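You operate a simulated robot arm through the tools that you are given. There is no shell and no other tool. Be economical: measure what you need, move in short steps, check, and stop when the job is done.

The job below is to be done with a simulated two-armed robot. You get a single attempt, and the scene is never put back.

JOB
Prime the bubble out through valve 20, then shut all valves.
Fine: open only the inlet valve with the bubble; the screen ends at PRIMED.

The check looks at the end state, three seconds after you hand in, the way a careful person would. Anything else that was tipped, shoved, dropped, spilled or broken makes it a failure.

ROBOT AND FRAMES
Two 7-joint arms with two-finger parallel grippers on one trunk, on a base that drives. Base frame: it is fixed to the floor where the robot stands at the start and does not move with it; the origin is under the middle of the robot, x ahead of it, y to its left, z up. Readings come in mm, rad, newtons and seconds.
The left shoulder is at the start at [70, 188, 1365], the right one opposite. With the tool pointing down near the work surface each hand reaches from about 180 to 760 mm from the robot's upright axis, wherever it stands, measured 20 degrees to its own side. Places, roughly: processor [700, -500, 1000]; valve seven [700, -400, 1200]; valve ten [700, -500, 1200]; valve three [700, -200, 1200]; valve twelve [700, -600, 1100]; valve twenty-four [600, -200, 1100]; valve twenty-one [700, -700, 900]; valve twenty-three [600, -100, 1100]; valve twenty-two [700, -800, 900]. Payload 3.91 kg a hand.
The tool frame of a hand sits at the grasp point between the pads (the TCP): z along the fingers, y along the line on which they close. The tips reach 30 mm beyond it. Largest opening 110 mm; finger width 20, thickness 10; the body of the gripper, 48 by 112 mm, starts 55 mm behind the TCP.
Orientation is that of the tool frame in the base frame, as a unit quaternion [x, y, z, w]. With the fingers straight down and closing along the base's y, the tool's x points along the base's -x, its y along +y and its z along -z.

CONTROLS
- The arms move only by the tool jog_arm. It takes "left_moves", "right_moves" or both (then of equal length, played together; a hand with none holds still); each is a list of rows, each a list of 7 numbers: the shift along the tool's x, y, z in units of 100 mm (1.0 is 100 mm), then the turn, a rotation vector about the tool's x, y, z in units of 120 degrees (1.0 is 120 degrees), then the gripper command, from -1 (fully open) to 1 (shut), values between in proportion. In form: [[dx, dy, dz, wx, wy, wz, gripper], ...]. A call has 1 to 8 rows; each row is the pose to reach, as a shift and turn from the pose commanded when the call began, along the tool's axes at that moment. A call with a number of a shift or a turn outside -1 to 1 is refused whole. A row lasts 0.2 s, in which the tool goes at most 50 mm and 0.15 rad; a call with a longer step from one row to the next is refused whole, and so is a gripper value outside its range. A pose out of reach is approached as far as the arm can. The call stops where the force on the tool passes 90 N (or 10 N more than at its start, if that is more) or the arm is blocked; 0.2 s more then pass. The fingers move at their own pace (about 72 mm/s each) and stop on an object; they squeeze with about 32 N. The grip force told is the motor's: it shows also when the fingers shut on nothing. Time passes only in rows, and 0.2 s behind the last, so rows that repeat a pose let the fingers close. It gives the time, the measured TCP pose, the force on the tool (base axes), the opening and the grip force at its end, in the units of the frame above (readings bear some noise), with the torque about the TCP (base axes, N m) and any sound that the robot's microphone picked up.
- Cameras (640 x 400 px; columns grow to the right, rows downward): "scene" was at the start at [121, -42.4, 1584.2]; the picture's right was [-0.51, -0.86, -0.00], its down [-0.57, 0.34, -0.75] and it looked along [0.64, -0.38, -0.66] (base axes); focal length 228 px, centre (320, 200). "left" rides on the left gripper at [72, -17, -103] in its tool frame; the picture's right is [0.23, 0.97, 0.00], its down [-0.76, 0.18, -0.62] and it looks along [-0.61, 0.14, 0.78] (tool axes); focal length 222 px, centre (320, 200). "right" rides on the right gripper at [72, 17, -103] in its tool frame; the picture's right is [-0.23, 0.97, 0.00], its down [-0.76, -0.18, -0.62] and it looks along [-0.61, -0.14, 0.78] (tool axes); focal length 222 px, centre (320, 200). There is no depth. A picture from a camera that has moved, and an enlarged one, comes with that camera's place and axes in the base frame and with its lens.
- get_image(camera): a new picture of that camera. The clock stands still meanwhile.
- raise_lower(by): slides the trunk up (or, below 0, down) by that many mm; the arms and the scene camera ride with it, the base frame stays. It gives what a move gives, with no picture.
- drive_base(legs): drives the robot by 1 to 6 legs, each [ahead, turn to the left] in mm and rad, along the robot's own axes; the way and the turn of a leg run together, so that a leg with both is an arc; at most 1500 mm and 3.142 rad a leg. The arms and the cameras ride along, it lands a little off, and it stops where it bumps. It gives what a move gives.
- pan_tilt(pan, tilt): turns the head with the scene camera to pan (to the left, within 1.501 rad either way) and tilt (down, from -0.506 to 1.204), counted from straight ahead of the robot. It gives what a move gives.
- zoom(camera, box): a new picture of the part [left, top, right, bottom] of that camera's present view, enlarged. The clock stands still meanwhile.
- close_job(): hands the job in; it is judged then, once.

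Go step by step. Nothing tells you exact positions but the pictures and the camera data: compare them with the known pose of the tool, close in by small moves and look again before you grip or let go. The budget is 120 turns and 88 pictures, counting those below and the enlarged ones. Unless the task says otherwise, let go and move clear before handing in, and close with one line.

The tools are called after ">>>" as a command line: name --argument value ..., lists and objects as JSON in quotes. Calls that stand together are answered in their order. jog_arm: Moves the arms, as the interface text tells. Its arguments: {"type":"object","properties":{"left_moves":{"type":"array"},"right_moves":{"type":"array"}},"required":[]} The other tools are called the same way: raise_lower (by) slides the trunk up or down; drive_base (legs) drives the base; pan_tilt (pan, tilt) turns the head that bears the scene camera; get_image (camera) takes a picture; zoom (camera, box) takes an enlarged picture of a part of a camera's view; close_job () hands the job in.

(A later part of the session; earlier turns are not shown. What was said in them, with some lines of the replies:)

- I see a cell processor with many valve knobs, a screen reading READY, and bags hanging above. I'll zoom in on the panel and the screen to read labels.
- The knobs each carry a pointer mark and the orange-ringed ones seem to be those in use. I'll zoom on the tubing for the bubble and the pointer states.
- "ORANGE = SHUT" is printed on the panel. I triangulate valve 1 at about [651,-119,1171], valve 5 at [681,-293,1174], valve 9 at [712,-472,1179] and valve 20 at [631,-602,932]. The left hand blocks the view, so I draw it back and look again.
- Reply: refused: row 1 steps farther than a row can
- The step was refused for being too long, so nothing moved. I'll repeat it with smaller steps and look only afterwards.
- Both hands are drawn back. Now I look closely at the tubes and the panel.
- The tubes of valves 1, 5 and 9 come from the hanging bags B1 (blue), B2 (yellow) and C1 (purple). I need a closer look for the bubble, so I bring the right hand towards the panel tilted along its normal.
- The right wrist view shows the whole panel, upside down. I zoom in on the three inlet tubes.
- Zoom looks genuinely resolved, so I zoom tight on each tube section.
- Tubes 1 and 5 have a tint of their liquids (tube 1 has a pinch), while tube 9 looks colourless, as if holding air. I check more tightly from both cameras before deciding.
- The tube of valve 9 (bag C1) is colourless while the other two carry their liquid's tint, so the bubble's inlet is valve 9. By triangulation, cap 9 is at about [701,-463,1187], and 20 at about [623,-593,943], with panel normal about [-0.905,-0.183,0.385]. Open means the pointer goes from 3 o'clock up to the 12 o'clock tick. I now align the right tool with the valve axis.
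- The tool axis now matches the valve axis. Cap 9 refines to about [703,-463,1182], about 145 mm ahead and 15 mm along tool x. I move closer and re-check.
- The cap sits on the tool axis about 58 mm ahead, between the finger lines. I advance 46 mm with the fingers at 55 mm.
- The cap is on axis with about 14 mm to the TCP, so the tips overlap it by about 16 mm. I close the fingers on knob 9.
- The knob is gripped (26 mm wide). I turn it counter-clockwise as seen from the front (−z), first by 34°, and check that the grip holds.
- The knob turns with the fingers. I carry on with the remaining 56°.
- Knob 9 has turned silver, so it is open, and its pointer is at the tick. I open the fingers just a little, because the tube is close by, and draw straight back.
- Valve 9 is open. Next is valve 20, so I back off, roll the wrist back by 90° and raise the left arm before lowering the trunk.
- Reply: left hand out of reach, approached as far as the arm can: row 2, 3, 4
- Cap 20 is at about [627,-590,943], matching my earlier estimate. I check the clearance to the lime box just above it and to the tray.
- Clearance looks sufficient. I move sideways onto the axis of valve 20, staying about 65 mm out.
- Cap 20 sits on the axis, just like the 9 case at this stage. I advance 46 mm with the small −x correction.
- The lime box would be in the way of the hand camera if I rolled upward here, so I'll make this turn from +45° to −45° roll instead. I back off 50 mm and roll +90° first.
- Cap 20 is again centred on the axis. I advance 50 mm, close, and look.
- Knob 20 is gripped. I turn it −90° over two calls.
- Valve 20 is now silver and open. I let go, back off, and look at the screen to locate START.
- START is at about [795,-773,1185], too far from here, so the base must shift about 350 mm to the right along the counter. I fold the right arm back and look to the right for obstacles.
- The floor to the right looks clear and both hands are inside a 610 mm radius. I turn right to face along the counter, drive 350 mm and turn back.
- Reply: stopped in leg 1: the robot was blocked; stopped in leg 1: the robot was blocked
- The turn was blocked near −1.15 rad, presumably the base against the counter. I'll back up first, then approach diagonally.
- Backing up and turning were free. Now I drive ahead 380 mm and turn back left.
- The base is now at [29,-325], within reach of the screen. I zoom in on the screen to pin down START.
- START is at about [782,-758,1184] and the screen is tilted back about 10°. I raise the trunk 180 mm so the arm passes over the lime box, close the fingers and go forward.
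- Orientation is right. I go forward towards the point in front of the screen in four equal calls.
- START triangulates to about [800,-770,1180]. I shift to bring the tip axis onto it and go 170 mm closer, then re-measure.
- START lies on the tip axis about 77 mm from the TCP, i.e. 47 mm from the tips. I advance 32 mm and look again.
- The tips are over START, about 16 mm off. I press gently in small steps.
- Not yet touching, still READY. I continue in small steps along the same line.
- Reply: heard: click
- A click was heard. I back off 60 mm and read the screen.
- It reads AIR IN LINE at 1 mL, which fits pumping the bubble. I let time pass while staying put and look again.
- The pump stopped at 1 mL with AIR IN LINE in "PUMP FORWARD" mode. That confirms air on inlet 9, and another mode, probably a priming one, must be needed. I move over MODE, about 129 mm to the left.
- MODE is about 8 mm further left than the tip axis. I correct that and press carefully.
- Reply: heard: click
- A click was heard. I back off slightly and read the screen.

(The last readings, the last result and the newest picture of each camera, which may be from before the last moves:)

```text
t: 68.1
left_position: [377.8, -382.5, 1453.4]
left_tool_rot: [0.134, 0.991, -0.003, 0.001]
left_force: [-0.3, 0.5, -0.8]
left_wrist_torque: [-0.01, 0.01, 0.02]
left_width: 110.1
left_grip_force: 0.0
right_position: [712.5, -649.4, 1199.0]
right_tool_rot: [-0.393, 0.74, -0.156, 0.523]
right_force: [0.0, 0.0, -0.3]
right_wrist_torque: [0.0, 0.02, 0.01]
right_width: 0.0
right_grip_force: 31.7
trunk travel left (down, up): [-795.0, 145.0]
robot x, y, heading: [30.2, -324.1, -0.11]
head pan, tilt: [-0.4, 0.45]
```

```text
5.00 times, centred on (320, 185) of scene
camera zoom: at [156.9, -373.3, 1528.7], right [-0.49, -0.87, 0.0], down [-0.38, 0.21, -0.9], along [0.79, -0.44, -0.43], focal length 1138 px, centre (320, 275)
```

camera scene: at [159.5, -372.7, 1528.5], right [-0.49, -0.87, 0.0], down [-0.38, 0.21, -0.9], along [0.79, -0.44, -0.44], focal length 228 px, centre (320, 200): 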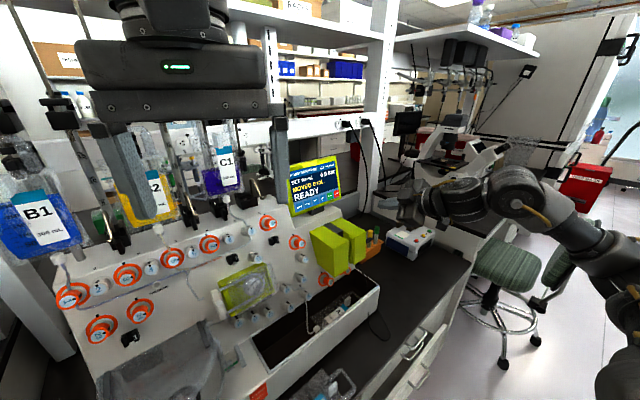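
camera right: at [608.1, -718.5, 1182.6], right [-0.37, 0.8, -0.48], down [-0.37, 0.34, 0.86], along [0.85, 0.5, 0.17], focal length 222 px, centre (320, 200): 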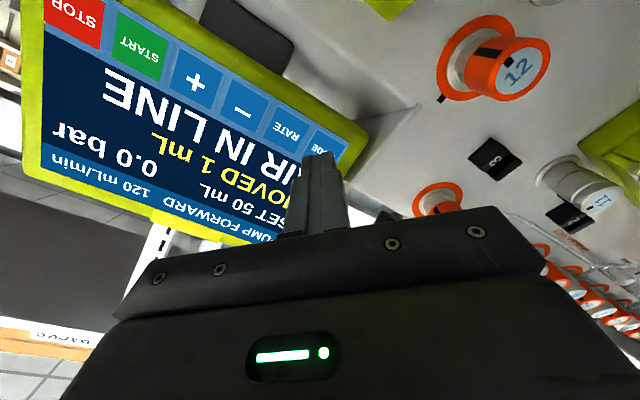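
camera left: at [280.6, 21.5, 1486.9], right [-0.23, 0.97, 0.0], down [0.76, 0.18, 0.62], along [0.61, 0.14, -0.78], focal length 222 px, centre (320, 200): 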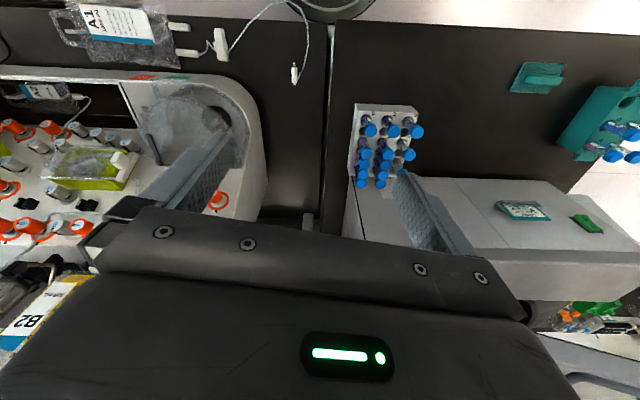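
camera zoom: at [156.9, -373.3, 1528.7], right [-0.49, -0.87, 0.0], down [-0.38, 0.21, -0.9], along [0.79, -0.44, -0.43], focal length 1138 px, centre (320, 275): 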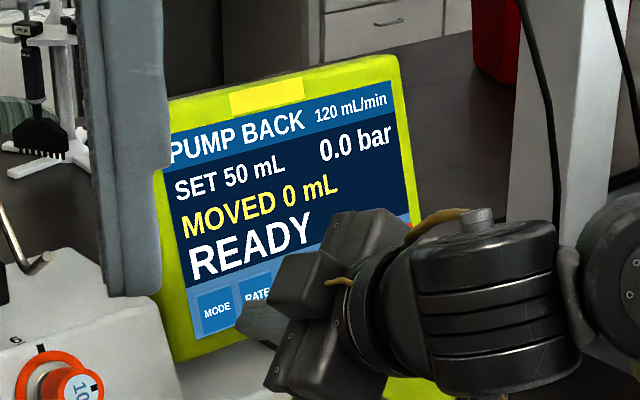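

MODE gave PUMP BACK, so it cycles. I press MODE again the same way and look.

>>> jog_arm --right_moves '[[0, 0, 0.2, 0, 0, 0, 1], [0, 0, 0.34, 0, 0, 0, 1], [0, 0, 0.38, 0, 0, 0, 1], [0, 0, 0.4, 0, 0, 0, 1], [0, 0, 0.2, 0, 0, 0, 1], [0, 0, 0, 0, 0, 0, 1]]'

>>> zoom --camera "scene" --box '[275, 145, 365, 225]'

```text
t: 69.5
left_position: [377.2, -382.7, 1452.9]
left_tool_rot: [0.134, 0.991, -0.004, 0.001]
left_force: [0.2, 0.0, 0.2]
left_wrist_torque: [-0.01, -0.01, -0.01]
left_width: 109.5
left_grip_force: 0.1
right_position: [712.0, -647.4, 1199.6]
right_tool_rot: [-0.393, 0.74, -0.156, 0.523]
right_force: [0.1, 0.5, -0.5]
right_wrist_torque: [-0.03, 0.03, 0.05]
right_width: 0.0
right_grip_force: 32.0
trunk travel left (down, up): [-795.0, 145.0]
robot x, y, heading: [34.0, -321.8, -0.107]
head pan, tilt: [-0.4, 0.45]
heard: click
```

```text
5.00 times, centred on (320, 185) of scene
camera zoom: at [156.9, -373.2, 1528.7], right [-0.49, -0.87, 0.0], down [-0.38, 0.21, -0.9], along [0.79, -0.44, -0.43], focal length 1138 px, centre (320, 275)
```

zoom: 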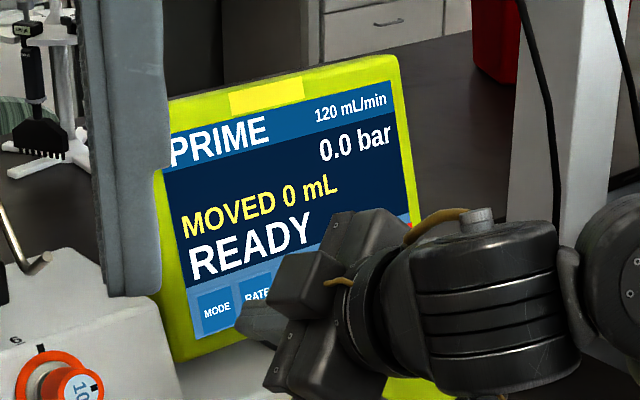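

PRIME mode is set and READY. I move back over START and press it.

>>> jog_arm --right_moves '[[0.2, -0.21, -0.2, 0, 0, 0, 1], [0.45, -0.46, -0.2, 0, 0, 0, 1], [0.7, -0.72, -0.2, 0, 0, 0, 1], [0.965, -0.988, -0.176, 0, 0, 0, 1], [0.965, -0.988, -0.176, 0, 0, 0, 1]]'

>>> jog_arm --right_moves '[[0, 0, 0.25, 0, 0, 0, 1], [0, 0, 0.48, 0, 0, 0, 1], [0, 0, 0.54, 0, 0, 0, 1], [0, 0, 0.57, 0, 0, 0, 1], [0, 0, 0.59, 0, 0, 0, 1], [0, 0, 0.4, 0, 0, 0, 1], [0, 0, 0.0, 0, 0, 0, 1]]'

>>> zoom --camera "scene" --box '[275, 145, 365, 225]'

```text
t: 70.7
left_position: [378.2, -381.5, 1452.1]
left_tool_rot: [0.134, 0.991, -0.003, -0.001]
left_force: [0.0, -0.2, -0.3]
left_wrist_torque: [0.0, 0.02, -0.01]
left_width: 110.0
left_grip_force: 0.1
right_position: [724.3, -787.1, 1205.3]
right_tool_rot: [-0.393, 0.74, -0.155, 0.523]
right_force: [-0.1, -0.2, -0.5]
right_wrist_torque: [0.02, -0.02, 0.01]
right_width: 0.2
right_grip_force: 31.7
trunk travel left (down, up): [-795.0, 145.0]
robot x, y, heading: [28.2, -318.5, -0.098]
head pan, tilt: [-0.4, 0.45]
```

```text
t: 72.3
left_position: [375.6, -383.2, 1453.4]
left_tool_rot: [0.134, 0.991, -0.003, 0.001]
left_force: [-0.3, -1.2, -0.5]
left_wrist_torque: [0.0, -0.03, 0.0]
left_width: 109.8
left_grip_force: 0.1
right_position: [721.8, -786.2, 1207.5]
right_tool_rot: [-0.393, 0.74, -0.156, 0.524]
right_force: [-0.5, -0.6, 0.2]
right_wrist_torque: [0.0, 0.03, 0.02]
right_width: 0.0
right_grip_force: 32.2
trunk travel left (down, up): [-795.0, 145.0]
robot x, y, heading: [28.4, -326.0, -0.107]
head pan, tilt: [-0.4, 0.45]
heard: click
```

```text
5.00 times, centred on (320, 185) of scene
camera zoom: at [155.2, -373.9, 1528.9], right [-0.48, -0.87, 0.0], down [-0.38, 0.21, -0.9], along [0.79, -0.44, -0.43], focal length 1138 px, centre (320, 275)
```

zoom: 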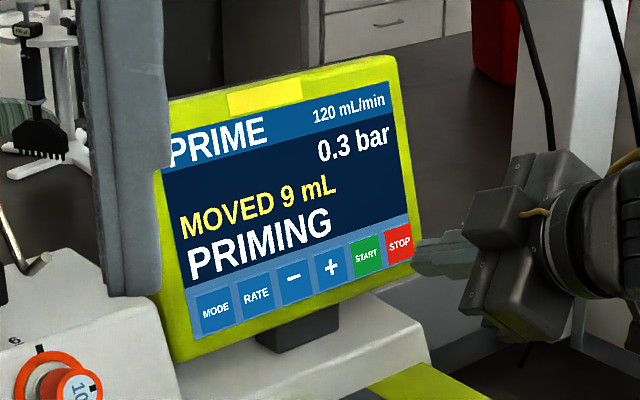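

It is PRIMING with MOVED at 9 mL. While it runs I draw the arm back and carry it to in front of valve 9.

>>> jog_arm --right_moves '[[0, 0, -0.35, 0, 0, 0, 1], [0, 0, -0.7, 0, 0, 0, 1], [0, 0, -1.0, 0, 0, 0, 1], [0, 0, -1.0, 0, 0, 0, 1]]'

>>> jog_arm --right_moves '[[-0.26, 0.26, 0, 0, 0, 0, 0.6], [-0.52, 0.52, 0.01, 0, 0, 0, 0.3], [-0.79, 0.79, 0.02, 0, 0, 0, 0.2], [-0.79, 0.79, 0.02, 0, 0, 0, 0.2]]'

>>> jog_arm --right_moves '[[-0.26, 0.26, 0, 0, 0, 0, 0.2], [-0.52, 0.52, 0.01, 0, 0, 0, 0.2], [-0.79, 0.79, 0.02, 0, 0, 0, 0.2], [-0.79, 0.79, 0.02, 0, 0, 0, 0.2]]'

>>> jog_arm --right_moves '[[0, 0, 0, 0, 0, -0.07, 0.2], [0, 0, 0, 0, 0, -0.14, 0.2], [0, 0, 0, 0, 0, -0.21, 0.2], [0, 0, 0, 0, 0, -0.28, 0.2], [0, 0, 0, 0, 0, -0.35, 0.2], [0, 0, 0, 0, 0, -0.42, 0.2], [0, 0, 0, 0, 0, -0.49, 0.2], [0, 0, 0, 0, 0, -0.56, 0.2]]'

>>> jog_arm --right_moves '[[0, 0, 0, 0, 0, -0.07, 0.2], [0, 0, 0, 0, 0, -0.14, 0.2], [0, 0, 0, 0, 0, -0.19, 0.2], [0, 0, 0, 0, 0, -0.19, 0.2]]'

>>> get_image --camera "scene"

```text
t: 73.3
left_position: [379.3, -383.8, 1453.4]
left_tool_rot: [0.134, 0.991, -0.003, 0.0]
left_force: [-0.4, -0.6, -0.1]
left_wrist_torque: [-0.01, 0.02, -0.02]
left_width: 109.9
left_grip_force: 0.0
right_position: [636.4, -803.8, 1246.4]
right_tool_rot: [-0.393, 0.741, -0.155, 0.522]
right_force: [0.2, -0.2, 0.2]
right_wrist_torque: [0.0, 0.01, -0.03]
right_width: 0.2
right_grip_force: 32.2
trunk travel left (down, up): [-795.0, 145.0]
robot x, y, heading: [29.0, -323.0, -0.104]
head pan, tilt: [-0.4, 0.45]
```

```text
t: 74.3
left_position: [377.1, -383.0, 1453.3]
left_tool_rot: [0.134, 0.991, -0.004, -0.001]
left_force: [0.6, 0.6, 0.2]
left_wrist_torque: [-0.01, -0.01, 0.02]
left_width: 110.2
left_grip_force: 0.0
right_position: [615.7, -693.9, 1248.0]
right_tool_rot: [-0.392, 0.741, -0.156, 0.523]
right_force: [-0.8, -0.3, 0.1]
right_wrist_torque: [-0.01, -0.01, 0.01]
right_width: 44.1
right_grip_force: 0.0
trunk travel left (down, up): [-795.0, 145.0]
robot x, y, heading: [31.1, -321.8, -0.112]
head pan, tilt: [-0.4, 0.45]
```

```text
t: 75.3
left_position: [378.1, -382.5, 1453.4]
left_tool_rot: [0.134, 0.991, -0.003, -0.001]
left_force: [0.1, 0.4, -0.2]
left_wrist_torque: [0.02, 0.0, 0.01]
left_width: 110.0
left_grip_force: 0.0
right_position: [595.2, -583.8, 1246.5]
right_tool_rot: [-0.392, 0.741, -0.157, 0.523]
right_force: [-1.3, -0.7, -0.2]
right_wrist_torque: [0.01, -0.03, 0.01]
right_width: 44.0
right_grip_force: 0.0
trunk travel left (down, up): [-795.0, 145.0]
robot x, y, heading: [30.0, -322.3, -0.107]
head pan, tilt: [-0.4, 0.45]
```

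```text
t: 77.1
left_position: [379.8, -382.8, 1452.7]
left_tool_rot: [0.134, 0.991, -0.003, -0.001]
left_force: [-0.5, 0.4, -0.2]
left_wrist_torque: [-0.02, -0.02, 0.01]
left_width: 110.1
left_grip_force: 0.1
right_position: [595.3, -583.9, 1246.6]
right_tool_rot: [0.737, -0.399, 0.419, -0.349]
right_force: [0.4, 0.3, 0.5]
right_wrist_torque: [-0.03, -0.04, -0.02]
right_width: 44.0
right_grip_force: 0.0
trunk travel left (down, up): [-795.0, 145.0]
robot x, y, heading: [30.8, -325.0, -0.107]
head pan, tilt: [-0.4, 0.45]
```

```text
t: 78.1
left_position: [378.6, -382.4, 1453.0]
left_tool_rot: [0.135, 0.991, -0.004, 0.0]
left_force: [0.1, -0.3, -0.3]
left_wrist_torque: [0.04, 0.01, -0.03]
left_width: 110.2
left_grip_force: 0.1
right_position: [594.7, -585.3, 1247.2]
right_tool_rot: [0.801, -0.246, 0.48, -0.259]
right_force: [0.0, 0.7, 0.2]
right_wrist_torque: [0.01, -0.02, -0.01]
right_width: 44.1
right_grip_force: 0.1
trunk travel left (down, up): [-795.0, 145.0]
robot x, y, heading: [29.4, -325.7, -0.109]
head pan, tilt: [-0.4, 0.45]
```

```text
24 pictures are left
camera scene: at [158.3, -373.0, 1528.6], right [-0.49, -0.87, 0.0], down [-0.38, 0.21, -0.9], along [0.79, -0.44, -0.44], focal length 228 px, centre (320, 200)
```

scene: 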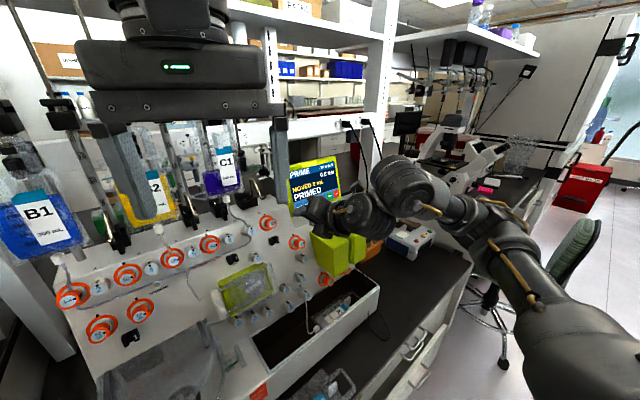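

The screen shows PRIMED. Now I shut valve 9: I line up on its axis, stopping about 57 mm short.

>>> jog_arm --right_moves '[[-0.25, -0.22, 0, 0, 0, 0, 0.2], [-0.5, -0.44, 0.0, 0, 0, 0, 0.2], [-0.746, -0.65, 0.2, 0, 0, 0, 0.2], [-0.746, -0.65, 0.5, 0, 0, 0, 0.2], [-0.746, -0.65, 0.75, 0, 0, 0, 0.2], [-0.746, -0.65, 0.75, 0, 0, 0, 0.2]]'

>>> get_image --camera "right"

```text
t: 79.5
left_position: [377.4, -380.7, 1453.1]
left_tool_rot: [0.134, 0.991, -0.005, 0.0]
left_force: [-0.7, 0.2, 0.0]
left_wrist_torque: [-0.01, -0.02, -0.01]
left_width: 109.8
left_grip_force: 0.1
right_position: [641.5, -474.2, 1211.2]
right_tool_rot: [0.801, -0.246, 0.481, -0.258]
right_force: [0.1, 0.9, -0.1]
right_wrist_torque: [0.03, -0.02, 0.01]
right_width: 44.0
right_grip_force: 0.0
trunk travel left (down, up): [-795.0, 145.0]
robot x, y, heading: [27.5, -322.7, -0.107]
head pan, tilt: [-0.4, 0.45]
```

```text
23 pictures are left
camera right: at [576.4, -551.4, 1288.3], right [-0.24, -0.58, -0.78], down [-0.85, 0.51, -0.12], along [0.47, 0.64, -0.61], focal length 222 px, centre (320, 200)
```

right: 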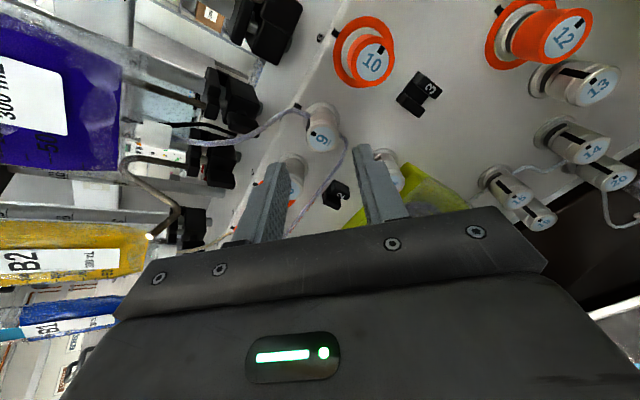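

Cap 9 is centred and its tube is now purple with liquid. I advance, grip and turn +90° to shut it.

>>> jog_arm --right_moves '[[0, 0, 0.2, 0, 0, 0, 0.2], [0, 0, 0.4, 0, 0, 0, 0.2], [0, 0, 0.55, 0, 0, 0, 0.2], [0, 0, 0.55, 0, 0, 0, 0.7], [0, 0, 0.55, 0, 0, 0, 1], [0, 0, 0.55, 0, 0, 0, 1]]'

>>> jog_arm --right_moves '[[0, 0, 0, 0, 0, 0.07, 1], [0, 0, 0, 0, 0, 0.14, 1], [0, 0, 0, 0, 0, 0.21, 1], [0, 0, 0, 0, 0, 0.28, 1], [0, 0, 0, 0, 0, 0.35, 1], [0, 0, 0, 0, 0, 0.42, 1], [0, 0, 0, 0, 0, 0.49, 1]]'

>>> jog_arm --right_moves '[[0, 0, 0, 0, 0, 0.07, 1], [0, 0, 0, 0, 0, 0.14, 1], [0, 0, 0, 0, 0, 0.21, 1], [0, 0, 0, 0, 0, 0.26, 1], [0, 0, 0, 0, 0, 0.26, 1]]'

>>> get_image --camera "right"

```text
t: 80.9
left_position: [378.6, -382.8, 1452.2]
left_tool_rot: [0.134, 0.991, -0.003, 0.0]
left_force: [0.0, 0.0, 0.3]
left_wrist_torque: [0.0, -0.01, 0.0]
left_width: 110.0
left_grip_force: 0.1
right_position: [690.5, -464.8, 1187.0]
right_tool_rot: [0.802, -0.246, 0.479, -0.259]
right_force: [-1.3, -2.3, -4.7]
right_wrist_torque: [0.06, -0.34, -0.07]
right_width: 26.8
right_grip_force: 44.9
trunk travel left (down, up): [-795.0, 145.0]
robot x, y, heading: [27.1, -320.9, -0.105]
head pan, tilt: [-0.4, 0.45]
```

```text
t: 82.5
left_position: [379.0, -383.6, 1451.9]
left_tool_rot: [0.134, 0.991, -0.003, -0.001]
left_force: [-0.7, -0.1, 0.3]
left_wrist_torque: [0.0, 0.01, -0.01]
left_width: 110.1
left_grip_force: 0.1
right_position: [691.3, -464.7, 1188.4]
right_tool_rot: [-0.576, 0.609, -0.29, 0.462]
right_force: [0.4, -2.0, -6.7]
right_wrist_torque: [0.59, -1.0, 0.88]
right_width: 26.5
right_grip_force: 45.6
trunk travel left (down, up): [-795.0, 145.0]
robot x, y, heading: [28.8, -322.3, -0.105]
head pan, tilt: [-0.4, 0.45]
```

```text
t: 83.7
left_position: [378.6, -382.8, 1451.5]
left_tool_rot: [0.134, 0.991, -0.003, -0.001]
left_force: [-0.1, 0.1, 0.2]
left_wrist_torque: [-0.01, 0.0, 0.04]
left_width: 109.9
left_grip_force: 0.0
right_position: [691.6, -465.7, 1189.4]
right_tool_rot: [-0.392, 0.741, -0.156, 0.522]
right_force: [4.4, -0.9, -0.3]
right_wrist_torque: [0.02, -0.91, -0.38]
right_width: 26.4
right_grip_force: 44.8
trunk travel left (down, up): [-795.0, 145.0]
robot x, y, heading: [30.4, -321.6, -0.107]
head pan, tilt: [-0.4, 0.45]
```

```text
22 pictures are left
camera right: at [580.9, -526.7, 1171.7], right [-0.37, 0.8, -0.48], down [-0.37, 0.34, 0.86], along [0.85, 0.5, 0.17], focal length 222 px, centre (320, 200)
```

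right: 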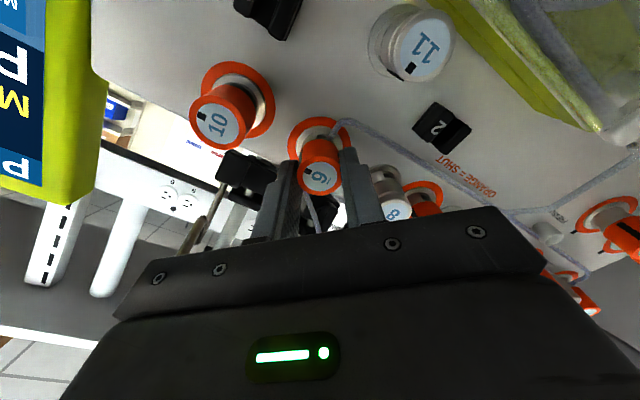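

Valve 9 is orange again, so it is shut. The silver valves without tubes read as open by the legend, and the job says "all valves", so I'll test neighbour 8 gently to see whether it turns at all. I release 9, back off and shift 44 mm left.

>>> jog_arm --right_moves '[[0, 0, 0, 0, 0, 0, 0.25], [0, 0, 0, 0, 0, 0, 0.25], [0, 0, -0.25, 0, 0, 0, 0.25], [0, 0, -0.55, 0, 0, 0, 0.25], [-0.15, 0.15, -0.55, 0, 0, 0, 0.25], [-0.307, 0.313, -0.55, 0, 0, 0, 0.25], [-0.307, 0.313, -0.55, 0, 0, 0, 0.25]]'

>>> get_image --camera "right"

```text
t: 85.3
left_position: [377.1, -384.4, 1453.0]
left_tool_rot: [0.135, 0.991, -0.003, 0.0]
left_force: [0.2, 0.4, -0.3]
left_wrist_torque: [0.03, -0.02, -0.02]
left_width: 109.8
left_grip_force: 0.1
right_position: [632.0, -433.7, 1211.1]
right_tool_rot: [-0.393, 0.74, -0.156, 0.523]
right_force: [0.6, -0.6, -0.8]
right_wrist_torque: [-0.03, 0.01, 0.0]
right_width: 41.3
right_grip_force: 0.1
trunk travel left (down, up): [-795.0, 145.0]
robot x, y, heading: [30.7, -324.7, -0.109]
head pan, tilt: [-0.4, 0.45]
```

```text
21 pictures are left
camera right: at [521.3, -494.7, 1193.6], right [-0.37, 0.8, -0.48], down [-0.37, 0.34, 0.86], along [0.85, 0.5, 0.17], focal length 222 px, centre (320, 200)
```

right: 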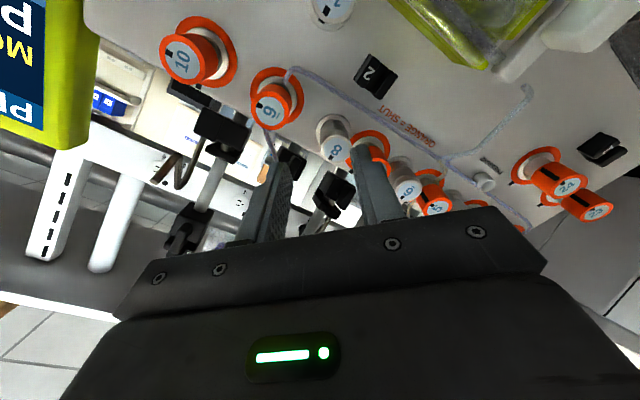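

Cap 8 is about 13 mm further left than assumed, so the pitch is around 56 mm and there is plenty of finger room. I correct, advance, grip and turn only about 17° to feel it.

>>> jog_arm --right_moves '[[-0.08, 0.116, 0.1, 0, 0, 0, 0.25], [-0.08, 0.116, 0.3, 0, 0, 0, 0.25], [-0.08, 0.116, 0.5, 0, 0, 0, 0.25], [-0.08, 0.116, 0.5, 0, 0, 0, 0.7], [-0.08, 0.116, 0.5, 0, 0, 0, 1], [-0.08, 0.116, 0.5, 0, 0, 0, 1]]'

>>> jog_arm --right_moves '[[0, 0, 0, 0, 0, 0.035, 1], [0, 0, 0, 0, 0, 0.07, 1], [0, 0, 0, 0, 0, 0.1, 1], [0, 0, 0, 0, 0, 0.14, 1]]'

>>> get_image --camera "right"

```text
t: 86.7
left_position: [377.9, -383.4, 1453.6]
left_tool_rot: [0.135, 0.991, -0.003, -0.001]
left_force: [0.3, -0.3, -0.1]
left_wrist_torque: [-0.03, -0.03, 0.01]
left_width: 110.0
left_grip_force: 0.0
right_position: [673.0, -411.7, 1186.5]
right_tool_rot: [-0.392, 0.741, -0.157, 0.522]
right_force: [-0.8, -4.1, -4.1]
right_wrist_torque: [-0.41, -0.13, -0.88]
right_width: 26.5
right_grip_force: 45.5
trunk travel left (down, up): [-795.0, 145.0]
robot x, y, heading: [31.0, -324.3, -0.102]
head pan, tilt: [-0.4, 0.45]
```

```text
t: 87.7
left_position: [379.8, -383.3, 1453.7]
left_tool_rot: [0.133, 0.991, -0.004, 0.0]
left_force: [0.4, 0.7, -0.4]
left_wrist_torque: [-0.05, -0.01, 0.0]
left_width: 109.9
left_grip_force: 0.1
right_position: [674.3, -409.7, 1188.3]
right_tool_rot: [-0.28, 0.79, -0.077, 0.54]
right_force: [5.5, -0.6, 4.0]
right_wrist_torque: [-0.53, -0.69, 0.28]
right_width: 26.6
right_grip_force: 45.3
trunk travel left (down, up): [-795.0, 145.0]
robot x, y, heading: [28.8, -319.6, -0.106]
head pan, tilt: [-0.4, 0.45]
```

```text
20 pictures are left
camera right: at [556.9, -451.2, 1164.4], right [-0.29, 0.93, -0.23], down [-0.3, 0.14, 0.94], along [0.91, 0.34, 0.24], focal length 222 px, centre (320, 200)
```

right: 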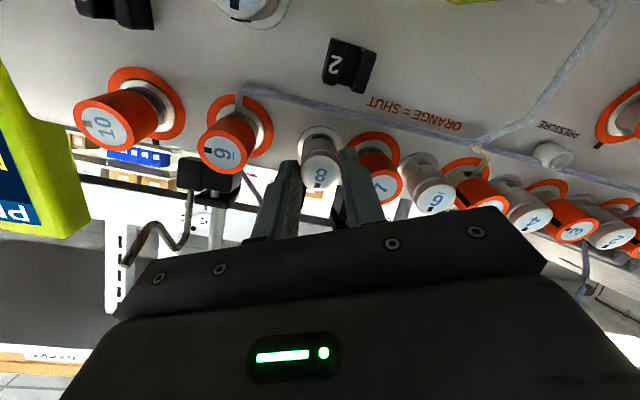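

I zoom in to see whether knob 8 actually turned with the fingers.

>>> zoom --camera "right" --box '[270, 110, 480, 240]'

```text
3.05 times, centred on (375, 175) of right
camera zoom: at [556.9, -451.2, 1164.4], right [-0.29, 0.93, -0.23], down [-0.3, 0.14, 0.94], along [0.91, 0.34, 0.24], focal length 677 px, centre (152, 276)
```

zoom: 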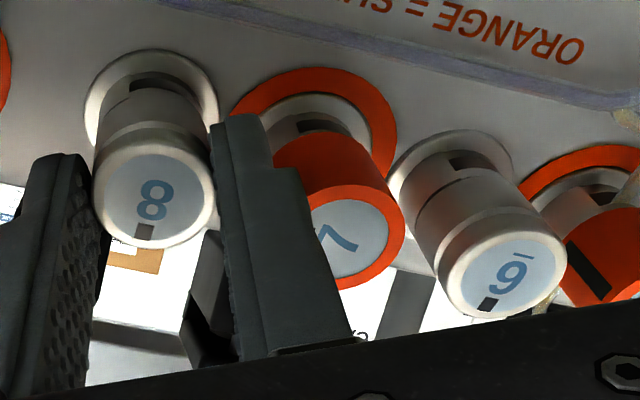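

Knob 8 did not follow the fingers: it resisted with about 0.7 N m, while the real valves turned with none. So the silver ones without tubes are fixed fittings and need nothing. I undo the twist, let go and head for valve 20, moving the left arm aside too.

>>> jog_arm --right_moves '[[0, 0, 0, 0, 0, -0.07, 1], [0, 0, 0, 0, 0, -0.14, 1], [0, 0, 0, 0, 0, -0.14, 0.4], [0, 0, 0, 0, 0, -0.14, 0.25], [0, 0, -0.3, 0, 0, -0.14, 0.25], [0, 0, -0.65, 0, 0, -0.14, 0.25], [0, 0, -1.0, 0, 0, -0.14, 0.25]]' --left_moves '[[0.1, 0.15, 0, 0, 0, 0, -1], [0.2, 0.3, 0, 0, 0, 0, -1], [0.3, 0.45, 0, 0, 0, 0, -1], [0.4, 0.6, 0, 0, 0, 0, -1], [0.5, 0.75, 0, 0, 0, 0, -1], [0.5, 0.9, 0, 0, 0, 0, -1], [0.5, 0.9, 0, 0, 0, 0, -1]]'

>>> zoom --camera "scene" --box '[130, 150, 350, 330]'

```text
t: 89.3
left_position: [339.9, -291.1, 1430.5]
left_tool_rot: [0.134, 0.991, -0.005, 0.0]
left_force: [-0.7, 0.2, -0.8]
left_wrist_torque: [0.0, 0.01, -0.01]
left_width: 110.0
left_grip_force: 0.1
left hand out of reach, approached as far as the arm can: row 1, 2, 3, 4, 5, 6, 7
right_position: [582.3, -426.7, 1230.0]
right_tool_rot: [-0.392, 0.741, -0.157, 0.522]
right_force: [0.2, 0.3, 0.3]
right_wrist_torque: [0.01, 0.01, -0.02]
right_width: 41.3
right_grip_force: 0.0
trunk travel left (down, up): [-795.0, 145.0]
robot x, y, heading: [30.3, -323.5, -0.103]
head pan, tilt: [-0.4, 0.45]
```

```text
2.22 times, centred on (240, 240) of scene
camera zoom: at [156.5, -372.0, 1528.7], right [-0.49, -0.87, 0.0], down [-0.38, 0.21, -0.9], along [0.79, -0.44, -0.43], focal length 506 px, centre (498, 111)
```

zoom: 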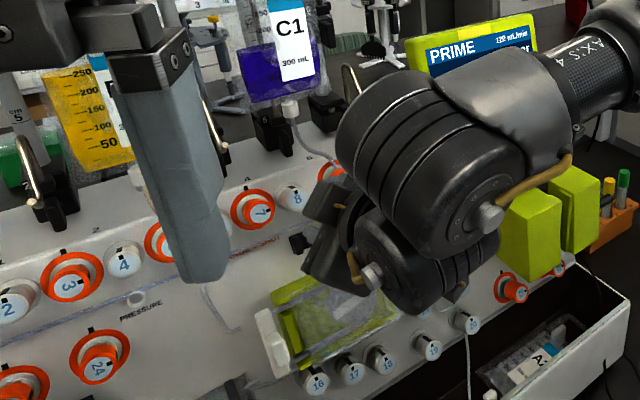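

Everything is intact. I move the right hand back and to the right, then lower the trunk to the level of valve 20.

>>> jog_arm --right_moves '[[0.23, -0.15, -0.23, 0, 0, 0, 0.2], [0.46, -0.3, -0.46, 0, 0, 0, 0.2], [0.7, -0.45, -0.69, 0, 0, 0, 0.2], [0.93, -0.61, -0.914, 0, 0, 0, 0.2], [0.93, -0.61, -0.914, 0, 0, 0, 0.2]]'

>>> raise_lower --by -240

>>> get_image --camera "right"

```text
t: 90.5
left_position: [342.3, -290.9, 1429.6]
left_tool_rot: [0.134, 0.991, -0.006, 0.0]
left_force: [-0.5, -0.3, 0.0]
left_wrist_torque: [0.02, 0.05, 0.01]
left_width: 109.7
left_grip_force: 0.0
right_position: [531.9, -528.4, 1243.4]
right_tool_rot: [-0.393, 0.74, -0.156, 0.523]
right_force: [-0.7, -0.2, -0.1]
right_wrist_torque: [-0.01, -0.01, -0.01]
right_width: 44.2
right_grip_force: 0.0
right hand out of reach, approached as far as the arm can: row 4, 5
trunk travel left (down, up): [-795.0, 145.0]
robot x, y, heading: [27.5, -322.9, -0.105]
head pan, tilt: [-0.4, 0.45]
```

```text
t: 93.0
left_position: [342.6, -292.9, 1189.8]
left_tool_rot: [0.134, 0.991, -0.004, 0.0]
left_force: [-0.1, -0.5, 0.3]
left_wrist_torque: [0.0, -0.01, 0.02]
left_width: 109.9
left_grip_force: 0.0
right_position: [531.8, -530.8, 1004.5]
right_tool_rot: [-0.393, 0.741, -0.156, 0.522]
right_force: [-0.4, -0.1, -0.3]
right_wrist_torque: [0.02, 0.02, -0.05]
right_width: 43.9
right_grip_force: 0.0
trunk travel left (down, up): [-555.0, 385.0]
robot x, y, heading: [26.4, -322.8, -0.102]
head pan, tilt: [-0.4, 0.45]
```

```text
17 pictures are left
camera right: at [421.2, -592.0, 986.2], right [-0.37, 0.8, -0.48], down [-0.37, 0.34, 0.86], along [0.85, 0.5, 0.17], focal length 222 px, centre (320, 200)
```

right: 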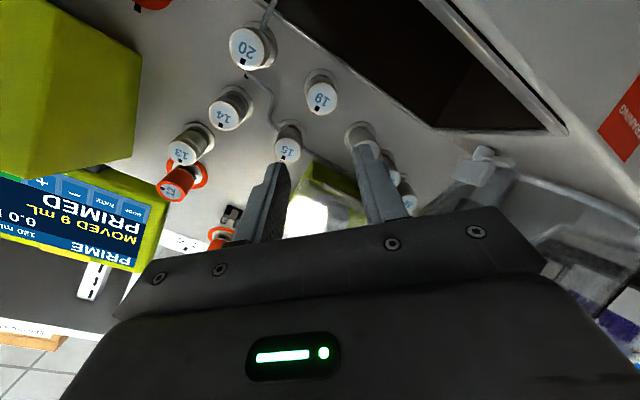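

The screen confirms PRIMED. I move onto the axis of valve 20 and check the resulting pose.

>>> jog_arm --right_moves '[[0.24, -0.13, 0, 0, 0, 0, 0.2], [0.48, -0.26, 0, 0, 0, 0, 0.2], [0.7, -0.378, 0.1, 0, 0, 0, 0.2], [0.708, -0.378, 0.2, 0, 0, 0, 0.2], [0.708, -0.378, 0.2, 0, 0, 0, 0.2]]'

```text
t: 94.2
left_position: [341.4, -291.9, 1190.3]
left_tool_rot: [0.134, 0.991, -0.004, 0.0]
left_force: [-0.1, -0.3, -1.1]
left_wrist_torque: [-0.01, 0.03, -0.01]
left_width: 110.1
left_grip_force: 0.1
right_position: [553.8, -605.2, 973.1]
right_tool_rot: [-0.392, 0.741, -0.156, 0.523]
right_force: [-0.6, -0.4, 0.1]
right_wrist_torque: [0.01, 0.0, -0.01]
right_width: 44.0
right_grip_force: 0.0
trunk travel left (down, up): [-555.0, 385.0]
robot x, y, heading: [30.7, -323.1, -0.104]
head pan, tilt: [-0.4, 0.45]
```

Pose is as expected, about 63 mm short of the grip. A look to confirm centring.

>>> get_image --camera "right"

```text
16 pictures are left
camera right: at [444.6, -665.8, 956.3], right [-0.37, 0.8, -0.48], down [-0.37, 0.34, 0.86], along [0.85, 0.5, 0.17], focal length 222 px, centre (320, 200)
```

right: 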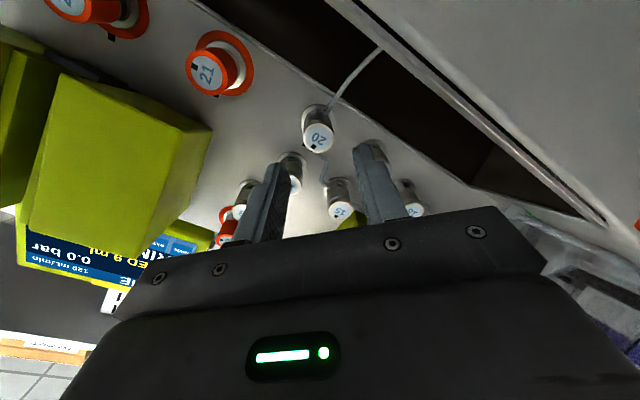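

Centred. I advance 62 mm, grip, and turn +90° to shut it.

>>> jog_arm --right_moves '[[-0.02, -0.01, 0.2, 0, 0, 0, 0.2], [-0.02, -0.01, 0.4, 0, 0, 0, 0.2], [-0.02, -0.01, 0.62, 0, 0, 0, 0.2], [-0.02, -0.01, 0.62, 0, 0, 0, 0.7], [-0.02, -0.01, 0.62, 0, 0, 0, 1], [-0.02, -0.01, 0.62, 0, 0, 0, 1]]'

>>> jog_arm --right_moves '[[0, 0, 0, 0, 0, 0.07, 1], [0, 0, 0, 0, 0, 0.14, 1], [0, 0, 0, 0, 0, 0.21, 1], [0, 0, 0, 0, 0, 0.28, 1], [0, 0, 0, 0, 0, 0.35, 1], [0, 0, 0, 0, 0, 0.42, 1], [0, 0, 0, 0, 0, 0.49, 1]]'

>>> jog_arm --right_moves '[[0, 0, 0, 0, 0, 0.07, 1], [0, 0, 0, 0, 0, 0.14, 1], [0, 0, 0, 0, 0, 0.21, 1], [0, 0, 0, 0, 0, 0.26, 1], [0, 0, 0, 0, 0, 0.26, 1]]'

>>> get_image --camera "right"

```text
t: 95.6
left_position: [343.0, -292.8, 1189.3]
left_tool_rot: [0.133, 0.991, -0.004, -0.001]
left_force: [0.6, 0.3, -0.1]
left_wrist_torque: [0.0, -0.01, 0.0]
left_width: 110.0
left_grip_force: 0.0
right_position: [613.0, -592.0, 948.9]
right_tool_rot: [-0.392, 0.741, -0.156, 0.523]
right_force: [7.1, -1.5, 1.1]
right_wrist_torque: [-0.12, -0.83, -0.59]
right_width: 26.5
right_grip_force: 44.9
trunk travel left (down, up): [-555.0, 385.0]
robot x, y, heading: [29.3, -321.7, -0.107]
head pan, tilt: [-0.4, 0.45]
```

```text
t: 97.2
left_position: [343.3, -292.4, 1189.0]
left_tool_rot: [0.133, 0.991, -0.005, -0.001]
left_force: [0.4, -0.3, -0.7]
left_wrist_torque: [-0.03, -0.01, -0.02]
left_width: 110.0
left_grip_force: 0.1
right_position: [612.6, -592.6, 949.0]
right_tool_rot: [0.024, 0.838, 0.121, 0.532]
right_force: [11.9, -4.3, 5.3]
right_wrist_torque: [0.05, -0.72, -0.27]
right_width: 26.4
right_grip_force: 45.0
trunk travel left (down, up): [-555.0, 385.0]
robot x, y, heading: [29.8, -322.1, -0.105]
head pan, tilt: [-0.4, 0.45]
```

```text
t: 98.4
left_position: [344.1, -292.8, 1189.5]
left_tool_rot: [0.132, 0.991, -0.004, 0.0]
left_force: [0.5, 0.2, -0.3]
left_wrist_torque: [-0.05, 0.05, -0.02]
left_width: 110.2
left_grip_force: 0.1
right_position: [611.7, -591.4, 948.9]
right_tool_rot: [0.246, 0.802, 0.26, 0.479]
right_force: [9.0, -2.4, 3.5]
right_wrist_torque: [-0.39, -0.71, 0.01]
right_width: 26.8
right_grip_force: 45.3
trunk travel left (down, up): [-555.0, 385.0]
robot x, y, heading: [27.7, -321.9, -0.105]
head pan, tilt: [-0.4, 0.45]
```

```text
15 pictures are left
camera right: at [491.4, -551.4, 955.0], right [0.24, 0.58, 0.78], down [-0.27, -0.73, 0.62], along [0.93, -0.36, -0.02], focal length 222 px, centre (320, 200)
```

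right: 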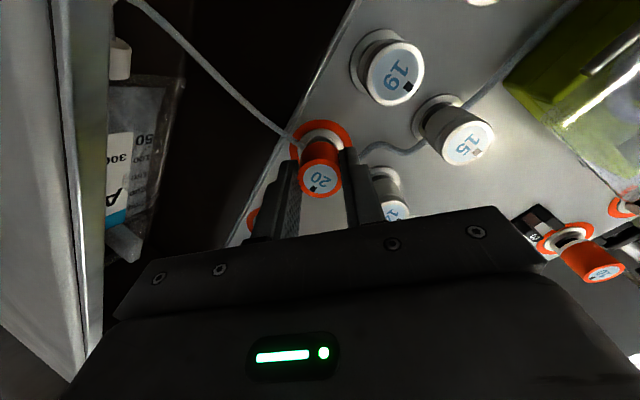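

Valve 20 is orange and shut. I let go, draw back clear and take a final look.

>>> jog_arm --right_moves '[[0, 0, 0, 0, 0, 0, 0.4], [0, 0, 0, 0, 0, 0, 0.2], [0, 0, -0.2, 0, 0, 0, 0.2], [0, 0, -0.5, 0, 0, 0, 0.2], [0, 0, -0.8, 0, 0, 0, 0.2], [0, 0, -1.0, 0, 0, 0, 0.2]]'

>>> raise_lower --by 150

>>> get_image --camera "scene"

>>> zoom --camera "scene" --box '[150, 130, 370, 300]'

```text
t: 99.8
left_position: [342.0, -292.9, 1189.9]
left_tool_rot: [0.133, 0.991, -0.006, -0.001]
left_force: [0.3, 0.0, 0.2]
left_wrist_torque: [0.03, -0.02, 0.03]
left_width: 110.0
left_grip_force: 0.1
right_position: [573.0, -640.1, 957.0]
right_tool_rot: [0.245, 0.801, 0.26, 0.481]
right_force: [-0.1, 0.4, -0.1]
right_wrist_torque: [0.02, 0.0, -0.01]
right_width: 43.7
right_grip_force: 0.1
right hand out of reach, approached as far as the arm can: row 3, 4, 5, 6
trunk travel left (down, up): [-555.0, 385.0]
robot x, y, heading: [31.9, -325.3, -0.103]
head pan, tilt: [-0.4, 0.45]
```

```text
t: 101.5
left_position: [341.8, -292.3, 1340.0]
left_tool_rot: [0.135, 0.991, -0.004, -0.001]
left_force: [-0.2, 0.1, -0.1]
left_wrist_torque: [0.01, 0.0, 0.05]
left_width: 110.2
left_grip_force: 0.1
right_position: [572.2, -639.1, 1106.2]
right_tool_rot: [0.245, 0.801, 0.26, 0.48]
right_force: [-0.5, -0.7, -0.5]
right_wrist_torque: [-0.01, -0.02, -0.03]
right_width: 43.7
right_grip_force: 0.1
trunk travel left (down, up): [-705.0, 235.0]
robot x, y, heading: [29.8, -324.5, -0.103]
head pan, tilt: [-0.4, 0.45]
```

```text
14 pictures are left
camera scene: at [158.4, -373.1, 1438.5], right [-0.49, -0.87, 0.0], down [-0.38, 0.21, -0.9], along [0.79, -0.44, -0.44], focal length 228 px, centre (320, 200)
```

scene: 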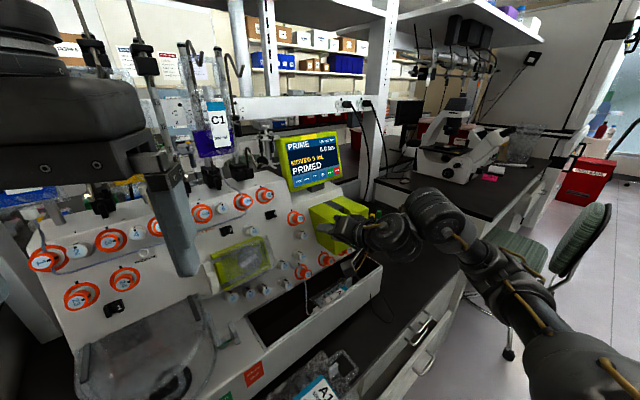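

```text
2.35 times, centred on (260, 215) of scene
camera zoom: at [158.4, -373.1, 1438.5], right [-0.49, -0.87, 0.0], down [-0.38, 0.21, -0.9], along [0.79, -0.44, -0.44], focal length 535 px, centre (461, 165)
```

zoom: 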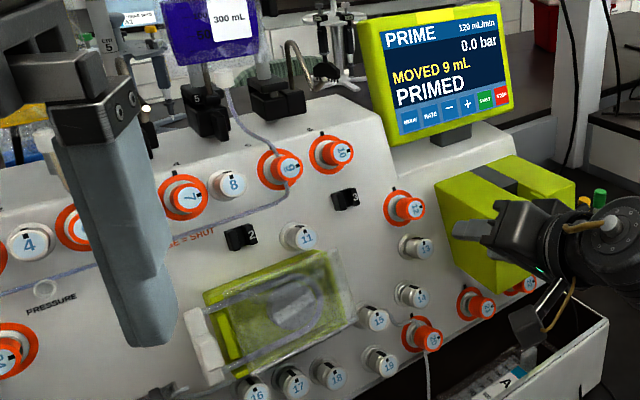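

PRIMED is displayed and 9 and 20 are orange. The retreat drifted sideways near the lime box, with no force felt. I pull straight clear by backing the base 200 mm, then check 20 and the box closely.

>>> drive_base --legs '[[-200, 0]]'

>>> zoom --camera "scene" --box '[240, 130, 380, 290]'

>>> get_image --camera "right"

```text
t: 103.1
left_position: [143.5, -272.1, 1338.4]
left_tool_rot: [0.135, 0.991, -0.005, 0.0]
left_force: [-0.3, 0.4, 0.9]
left_wrist_torque: [-0.02, 0.02, 0.01]
left_width: 110.2
left_grip_force: 0.1
right_position: [374.5, -620.9, 1106.4]
right_tool_rot: [0.246, 0.801, 0.26, 0.48]
right_force: [0.2, 0.1, 0.4]
right_wrist_torque: [0.0, 0.03, 0.03]
right_width: 43.9
right_grip_force: 0.1
trunk travel left (down, up): [-705.0, 235.0]
robot x, y, heading: [-168.1, -303.1, -0.107]
head pan, tilt: [-0.4, 0.45]
```

```text
2.50 times, centred on (310, 210) of scene
camera zoom: at [-39.8, -351.9, 1438.5], right [-0.49, -0.87, 0.0], down [-0.38, 0.21, -0.9], along [0.79, -0.44, -0.44], focal length 569 px, centre (345, 175)
```

zoom: 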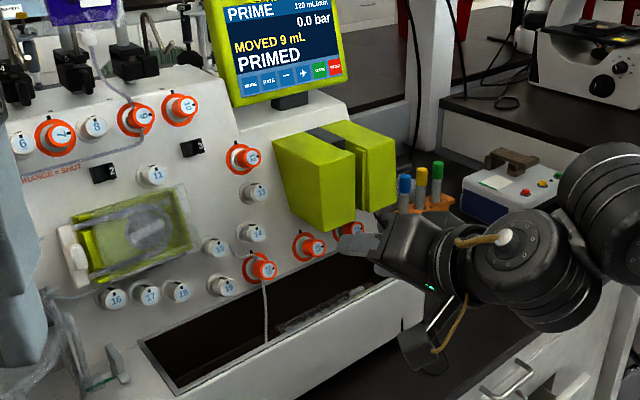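

```text
11 pictures are left
camera right: at [253.6, -579.1, 1112.0], right [0.24, 0.58, 0.78], down [-0.27, -0.73, 0.62], along [0.93, -0.36, -0.02], focal length 222 px, centre (320, 200)
```

right: 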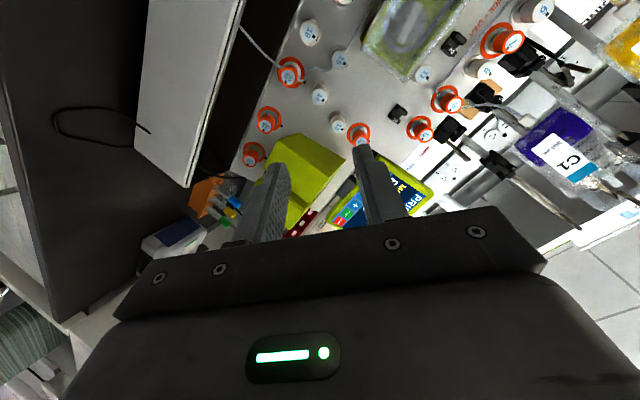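

All is clear and undisturbed. One last tight look at pointers 9 and 20.

>>> zoom --camera "scene" --box '[245, 160, 325, 250]'

```text
4.44 times, centred on (285, 205) of scene
camera zoom: at [-39.8, -351.9, 1438.5], right [-0.49, -0.87, 0.0], down [-0.38, 0.21, -0.9], along [0.79, -0.44, -0.44], focal length 1011 px, centre (476, 178)
```

zoom: 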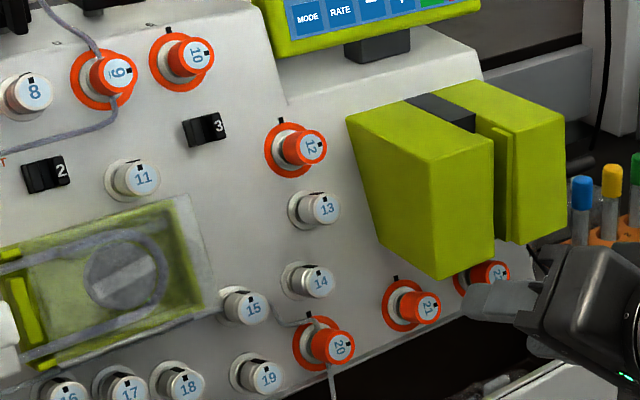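

Valves 9 and 20 point to 3 o'clock and show orange, and the screen reads PRIMED. I hand in.

>>> close_job

```text
The job is handed in.
```

The bubble on inlet valve 9 (bag C1) was primed out through valve 20, the screen reads PRIMED, and both valves I opened are shut again. I took the silver tubeless fittings for fixed parts because the one I tested, 8, would not turn, so I left them as they were even though the panel's "ORANGE = SHUT" legend would read them as open.
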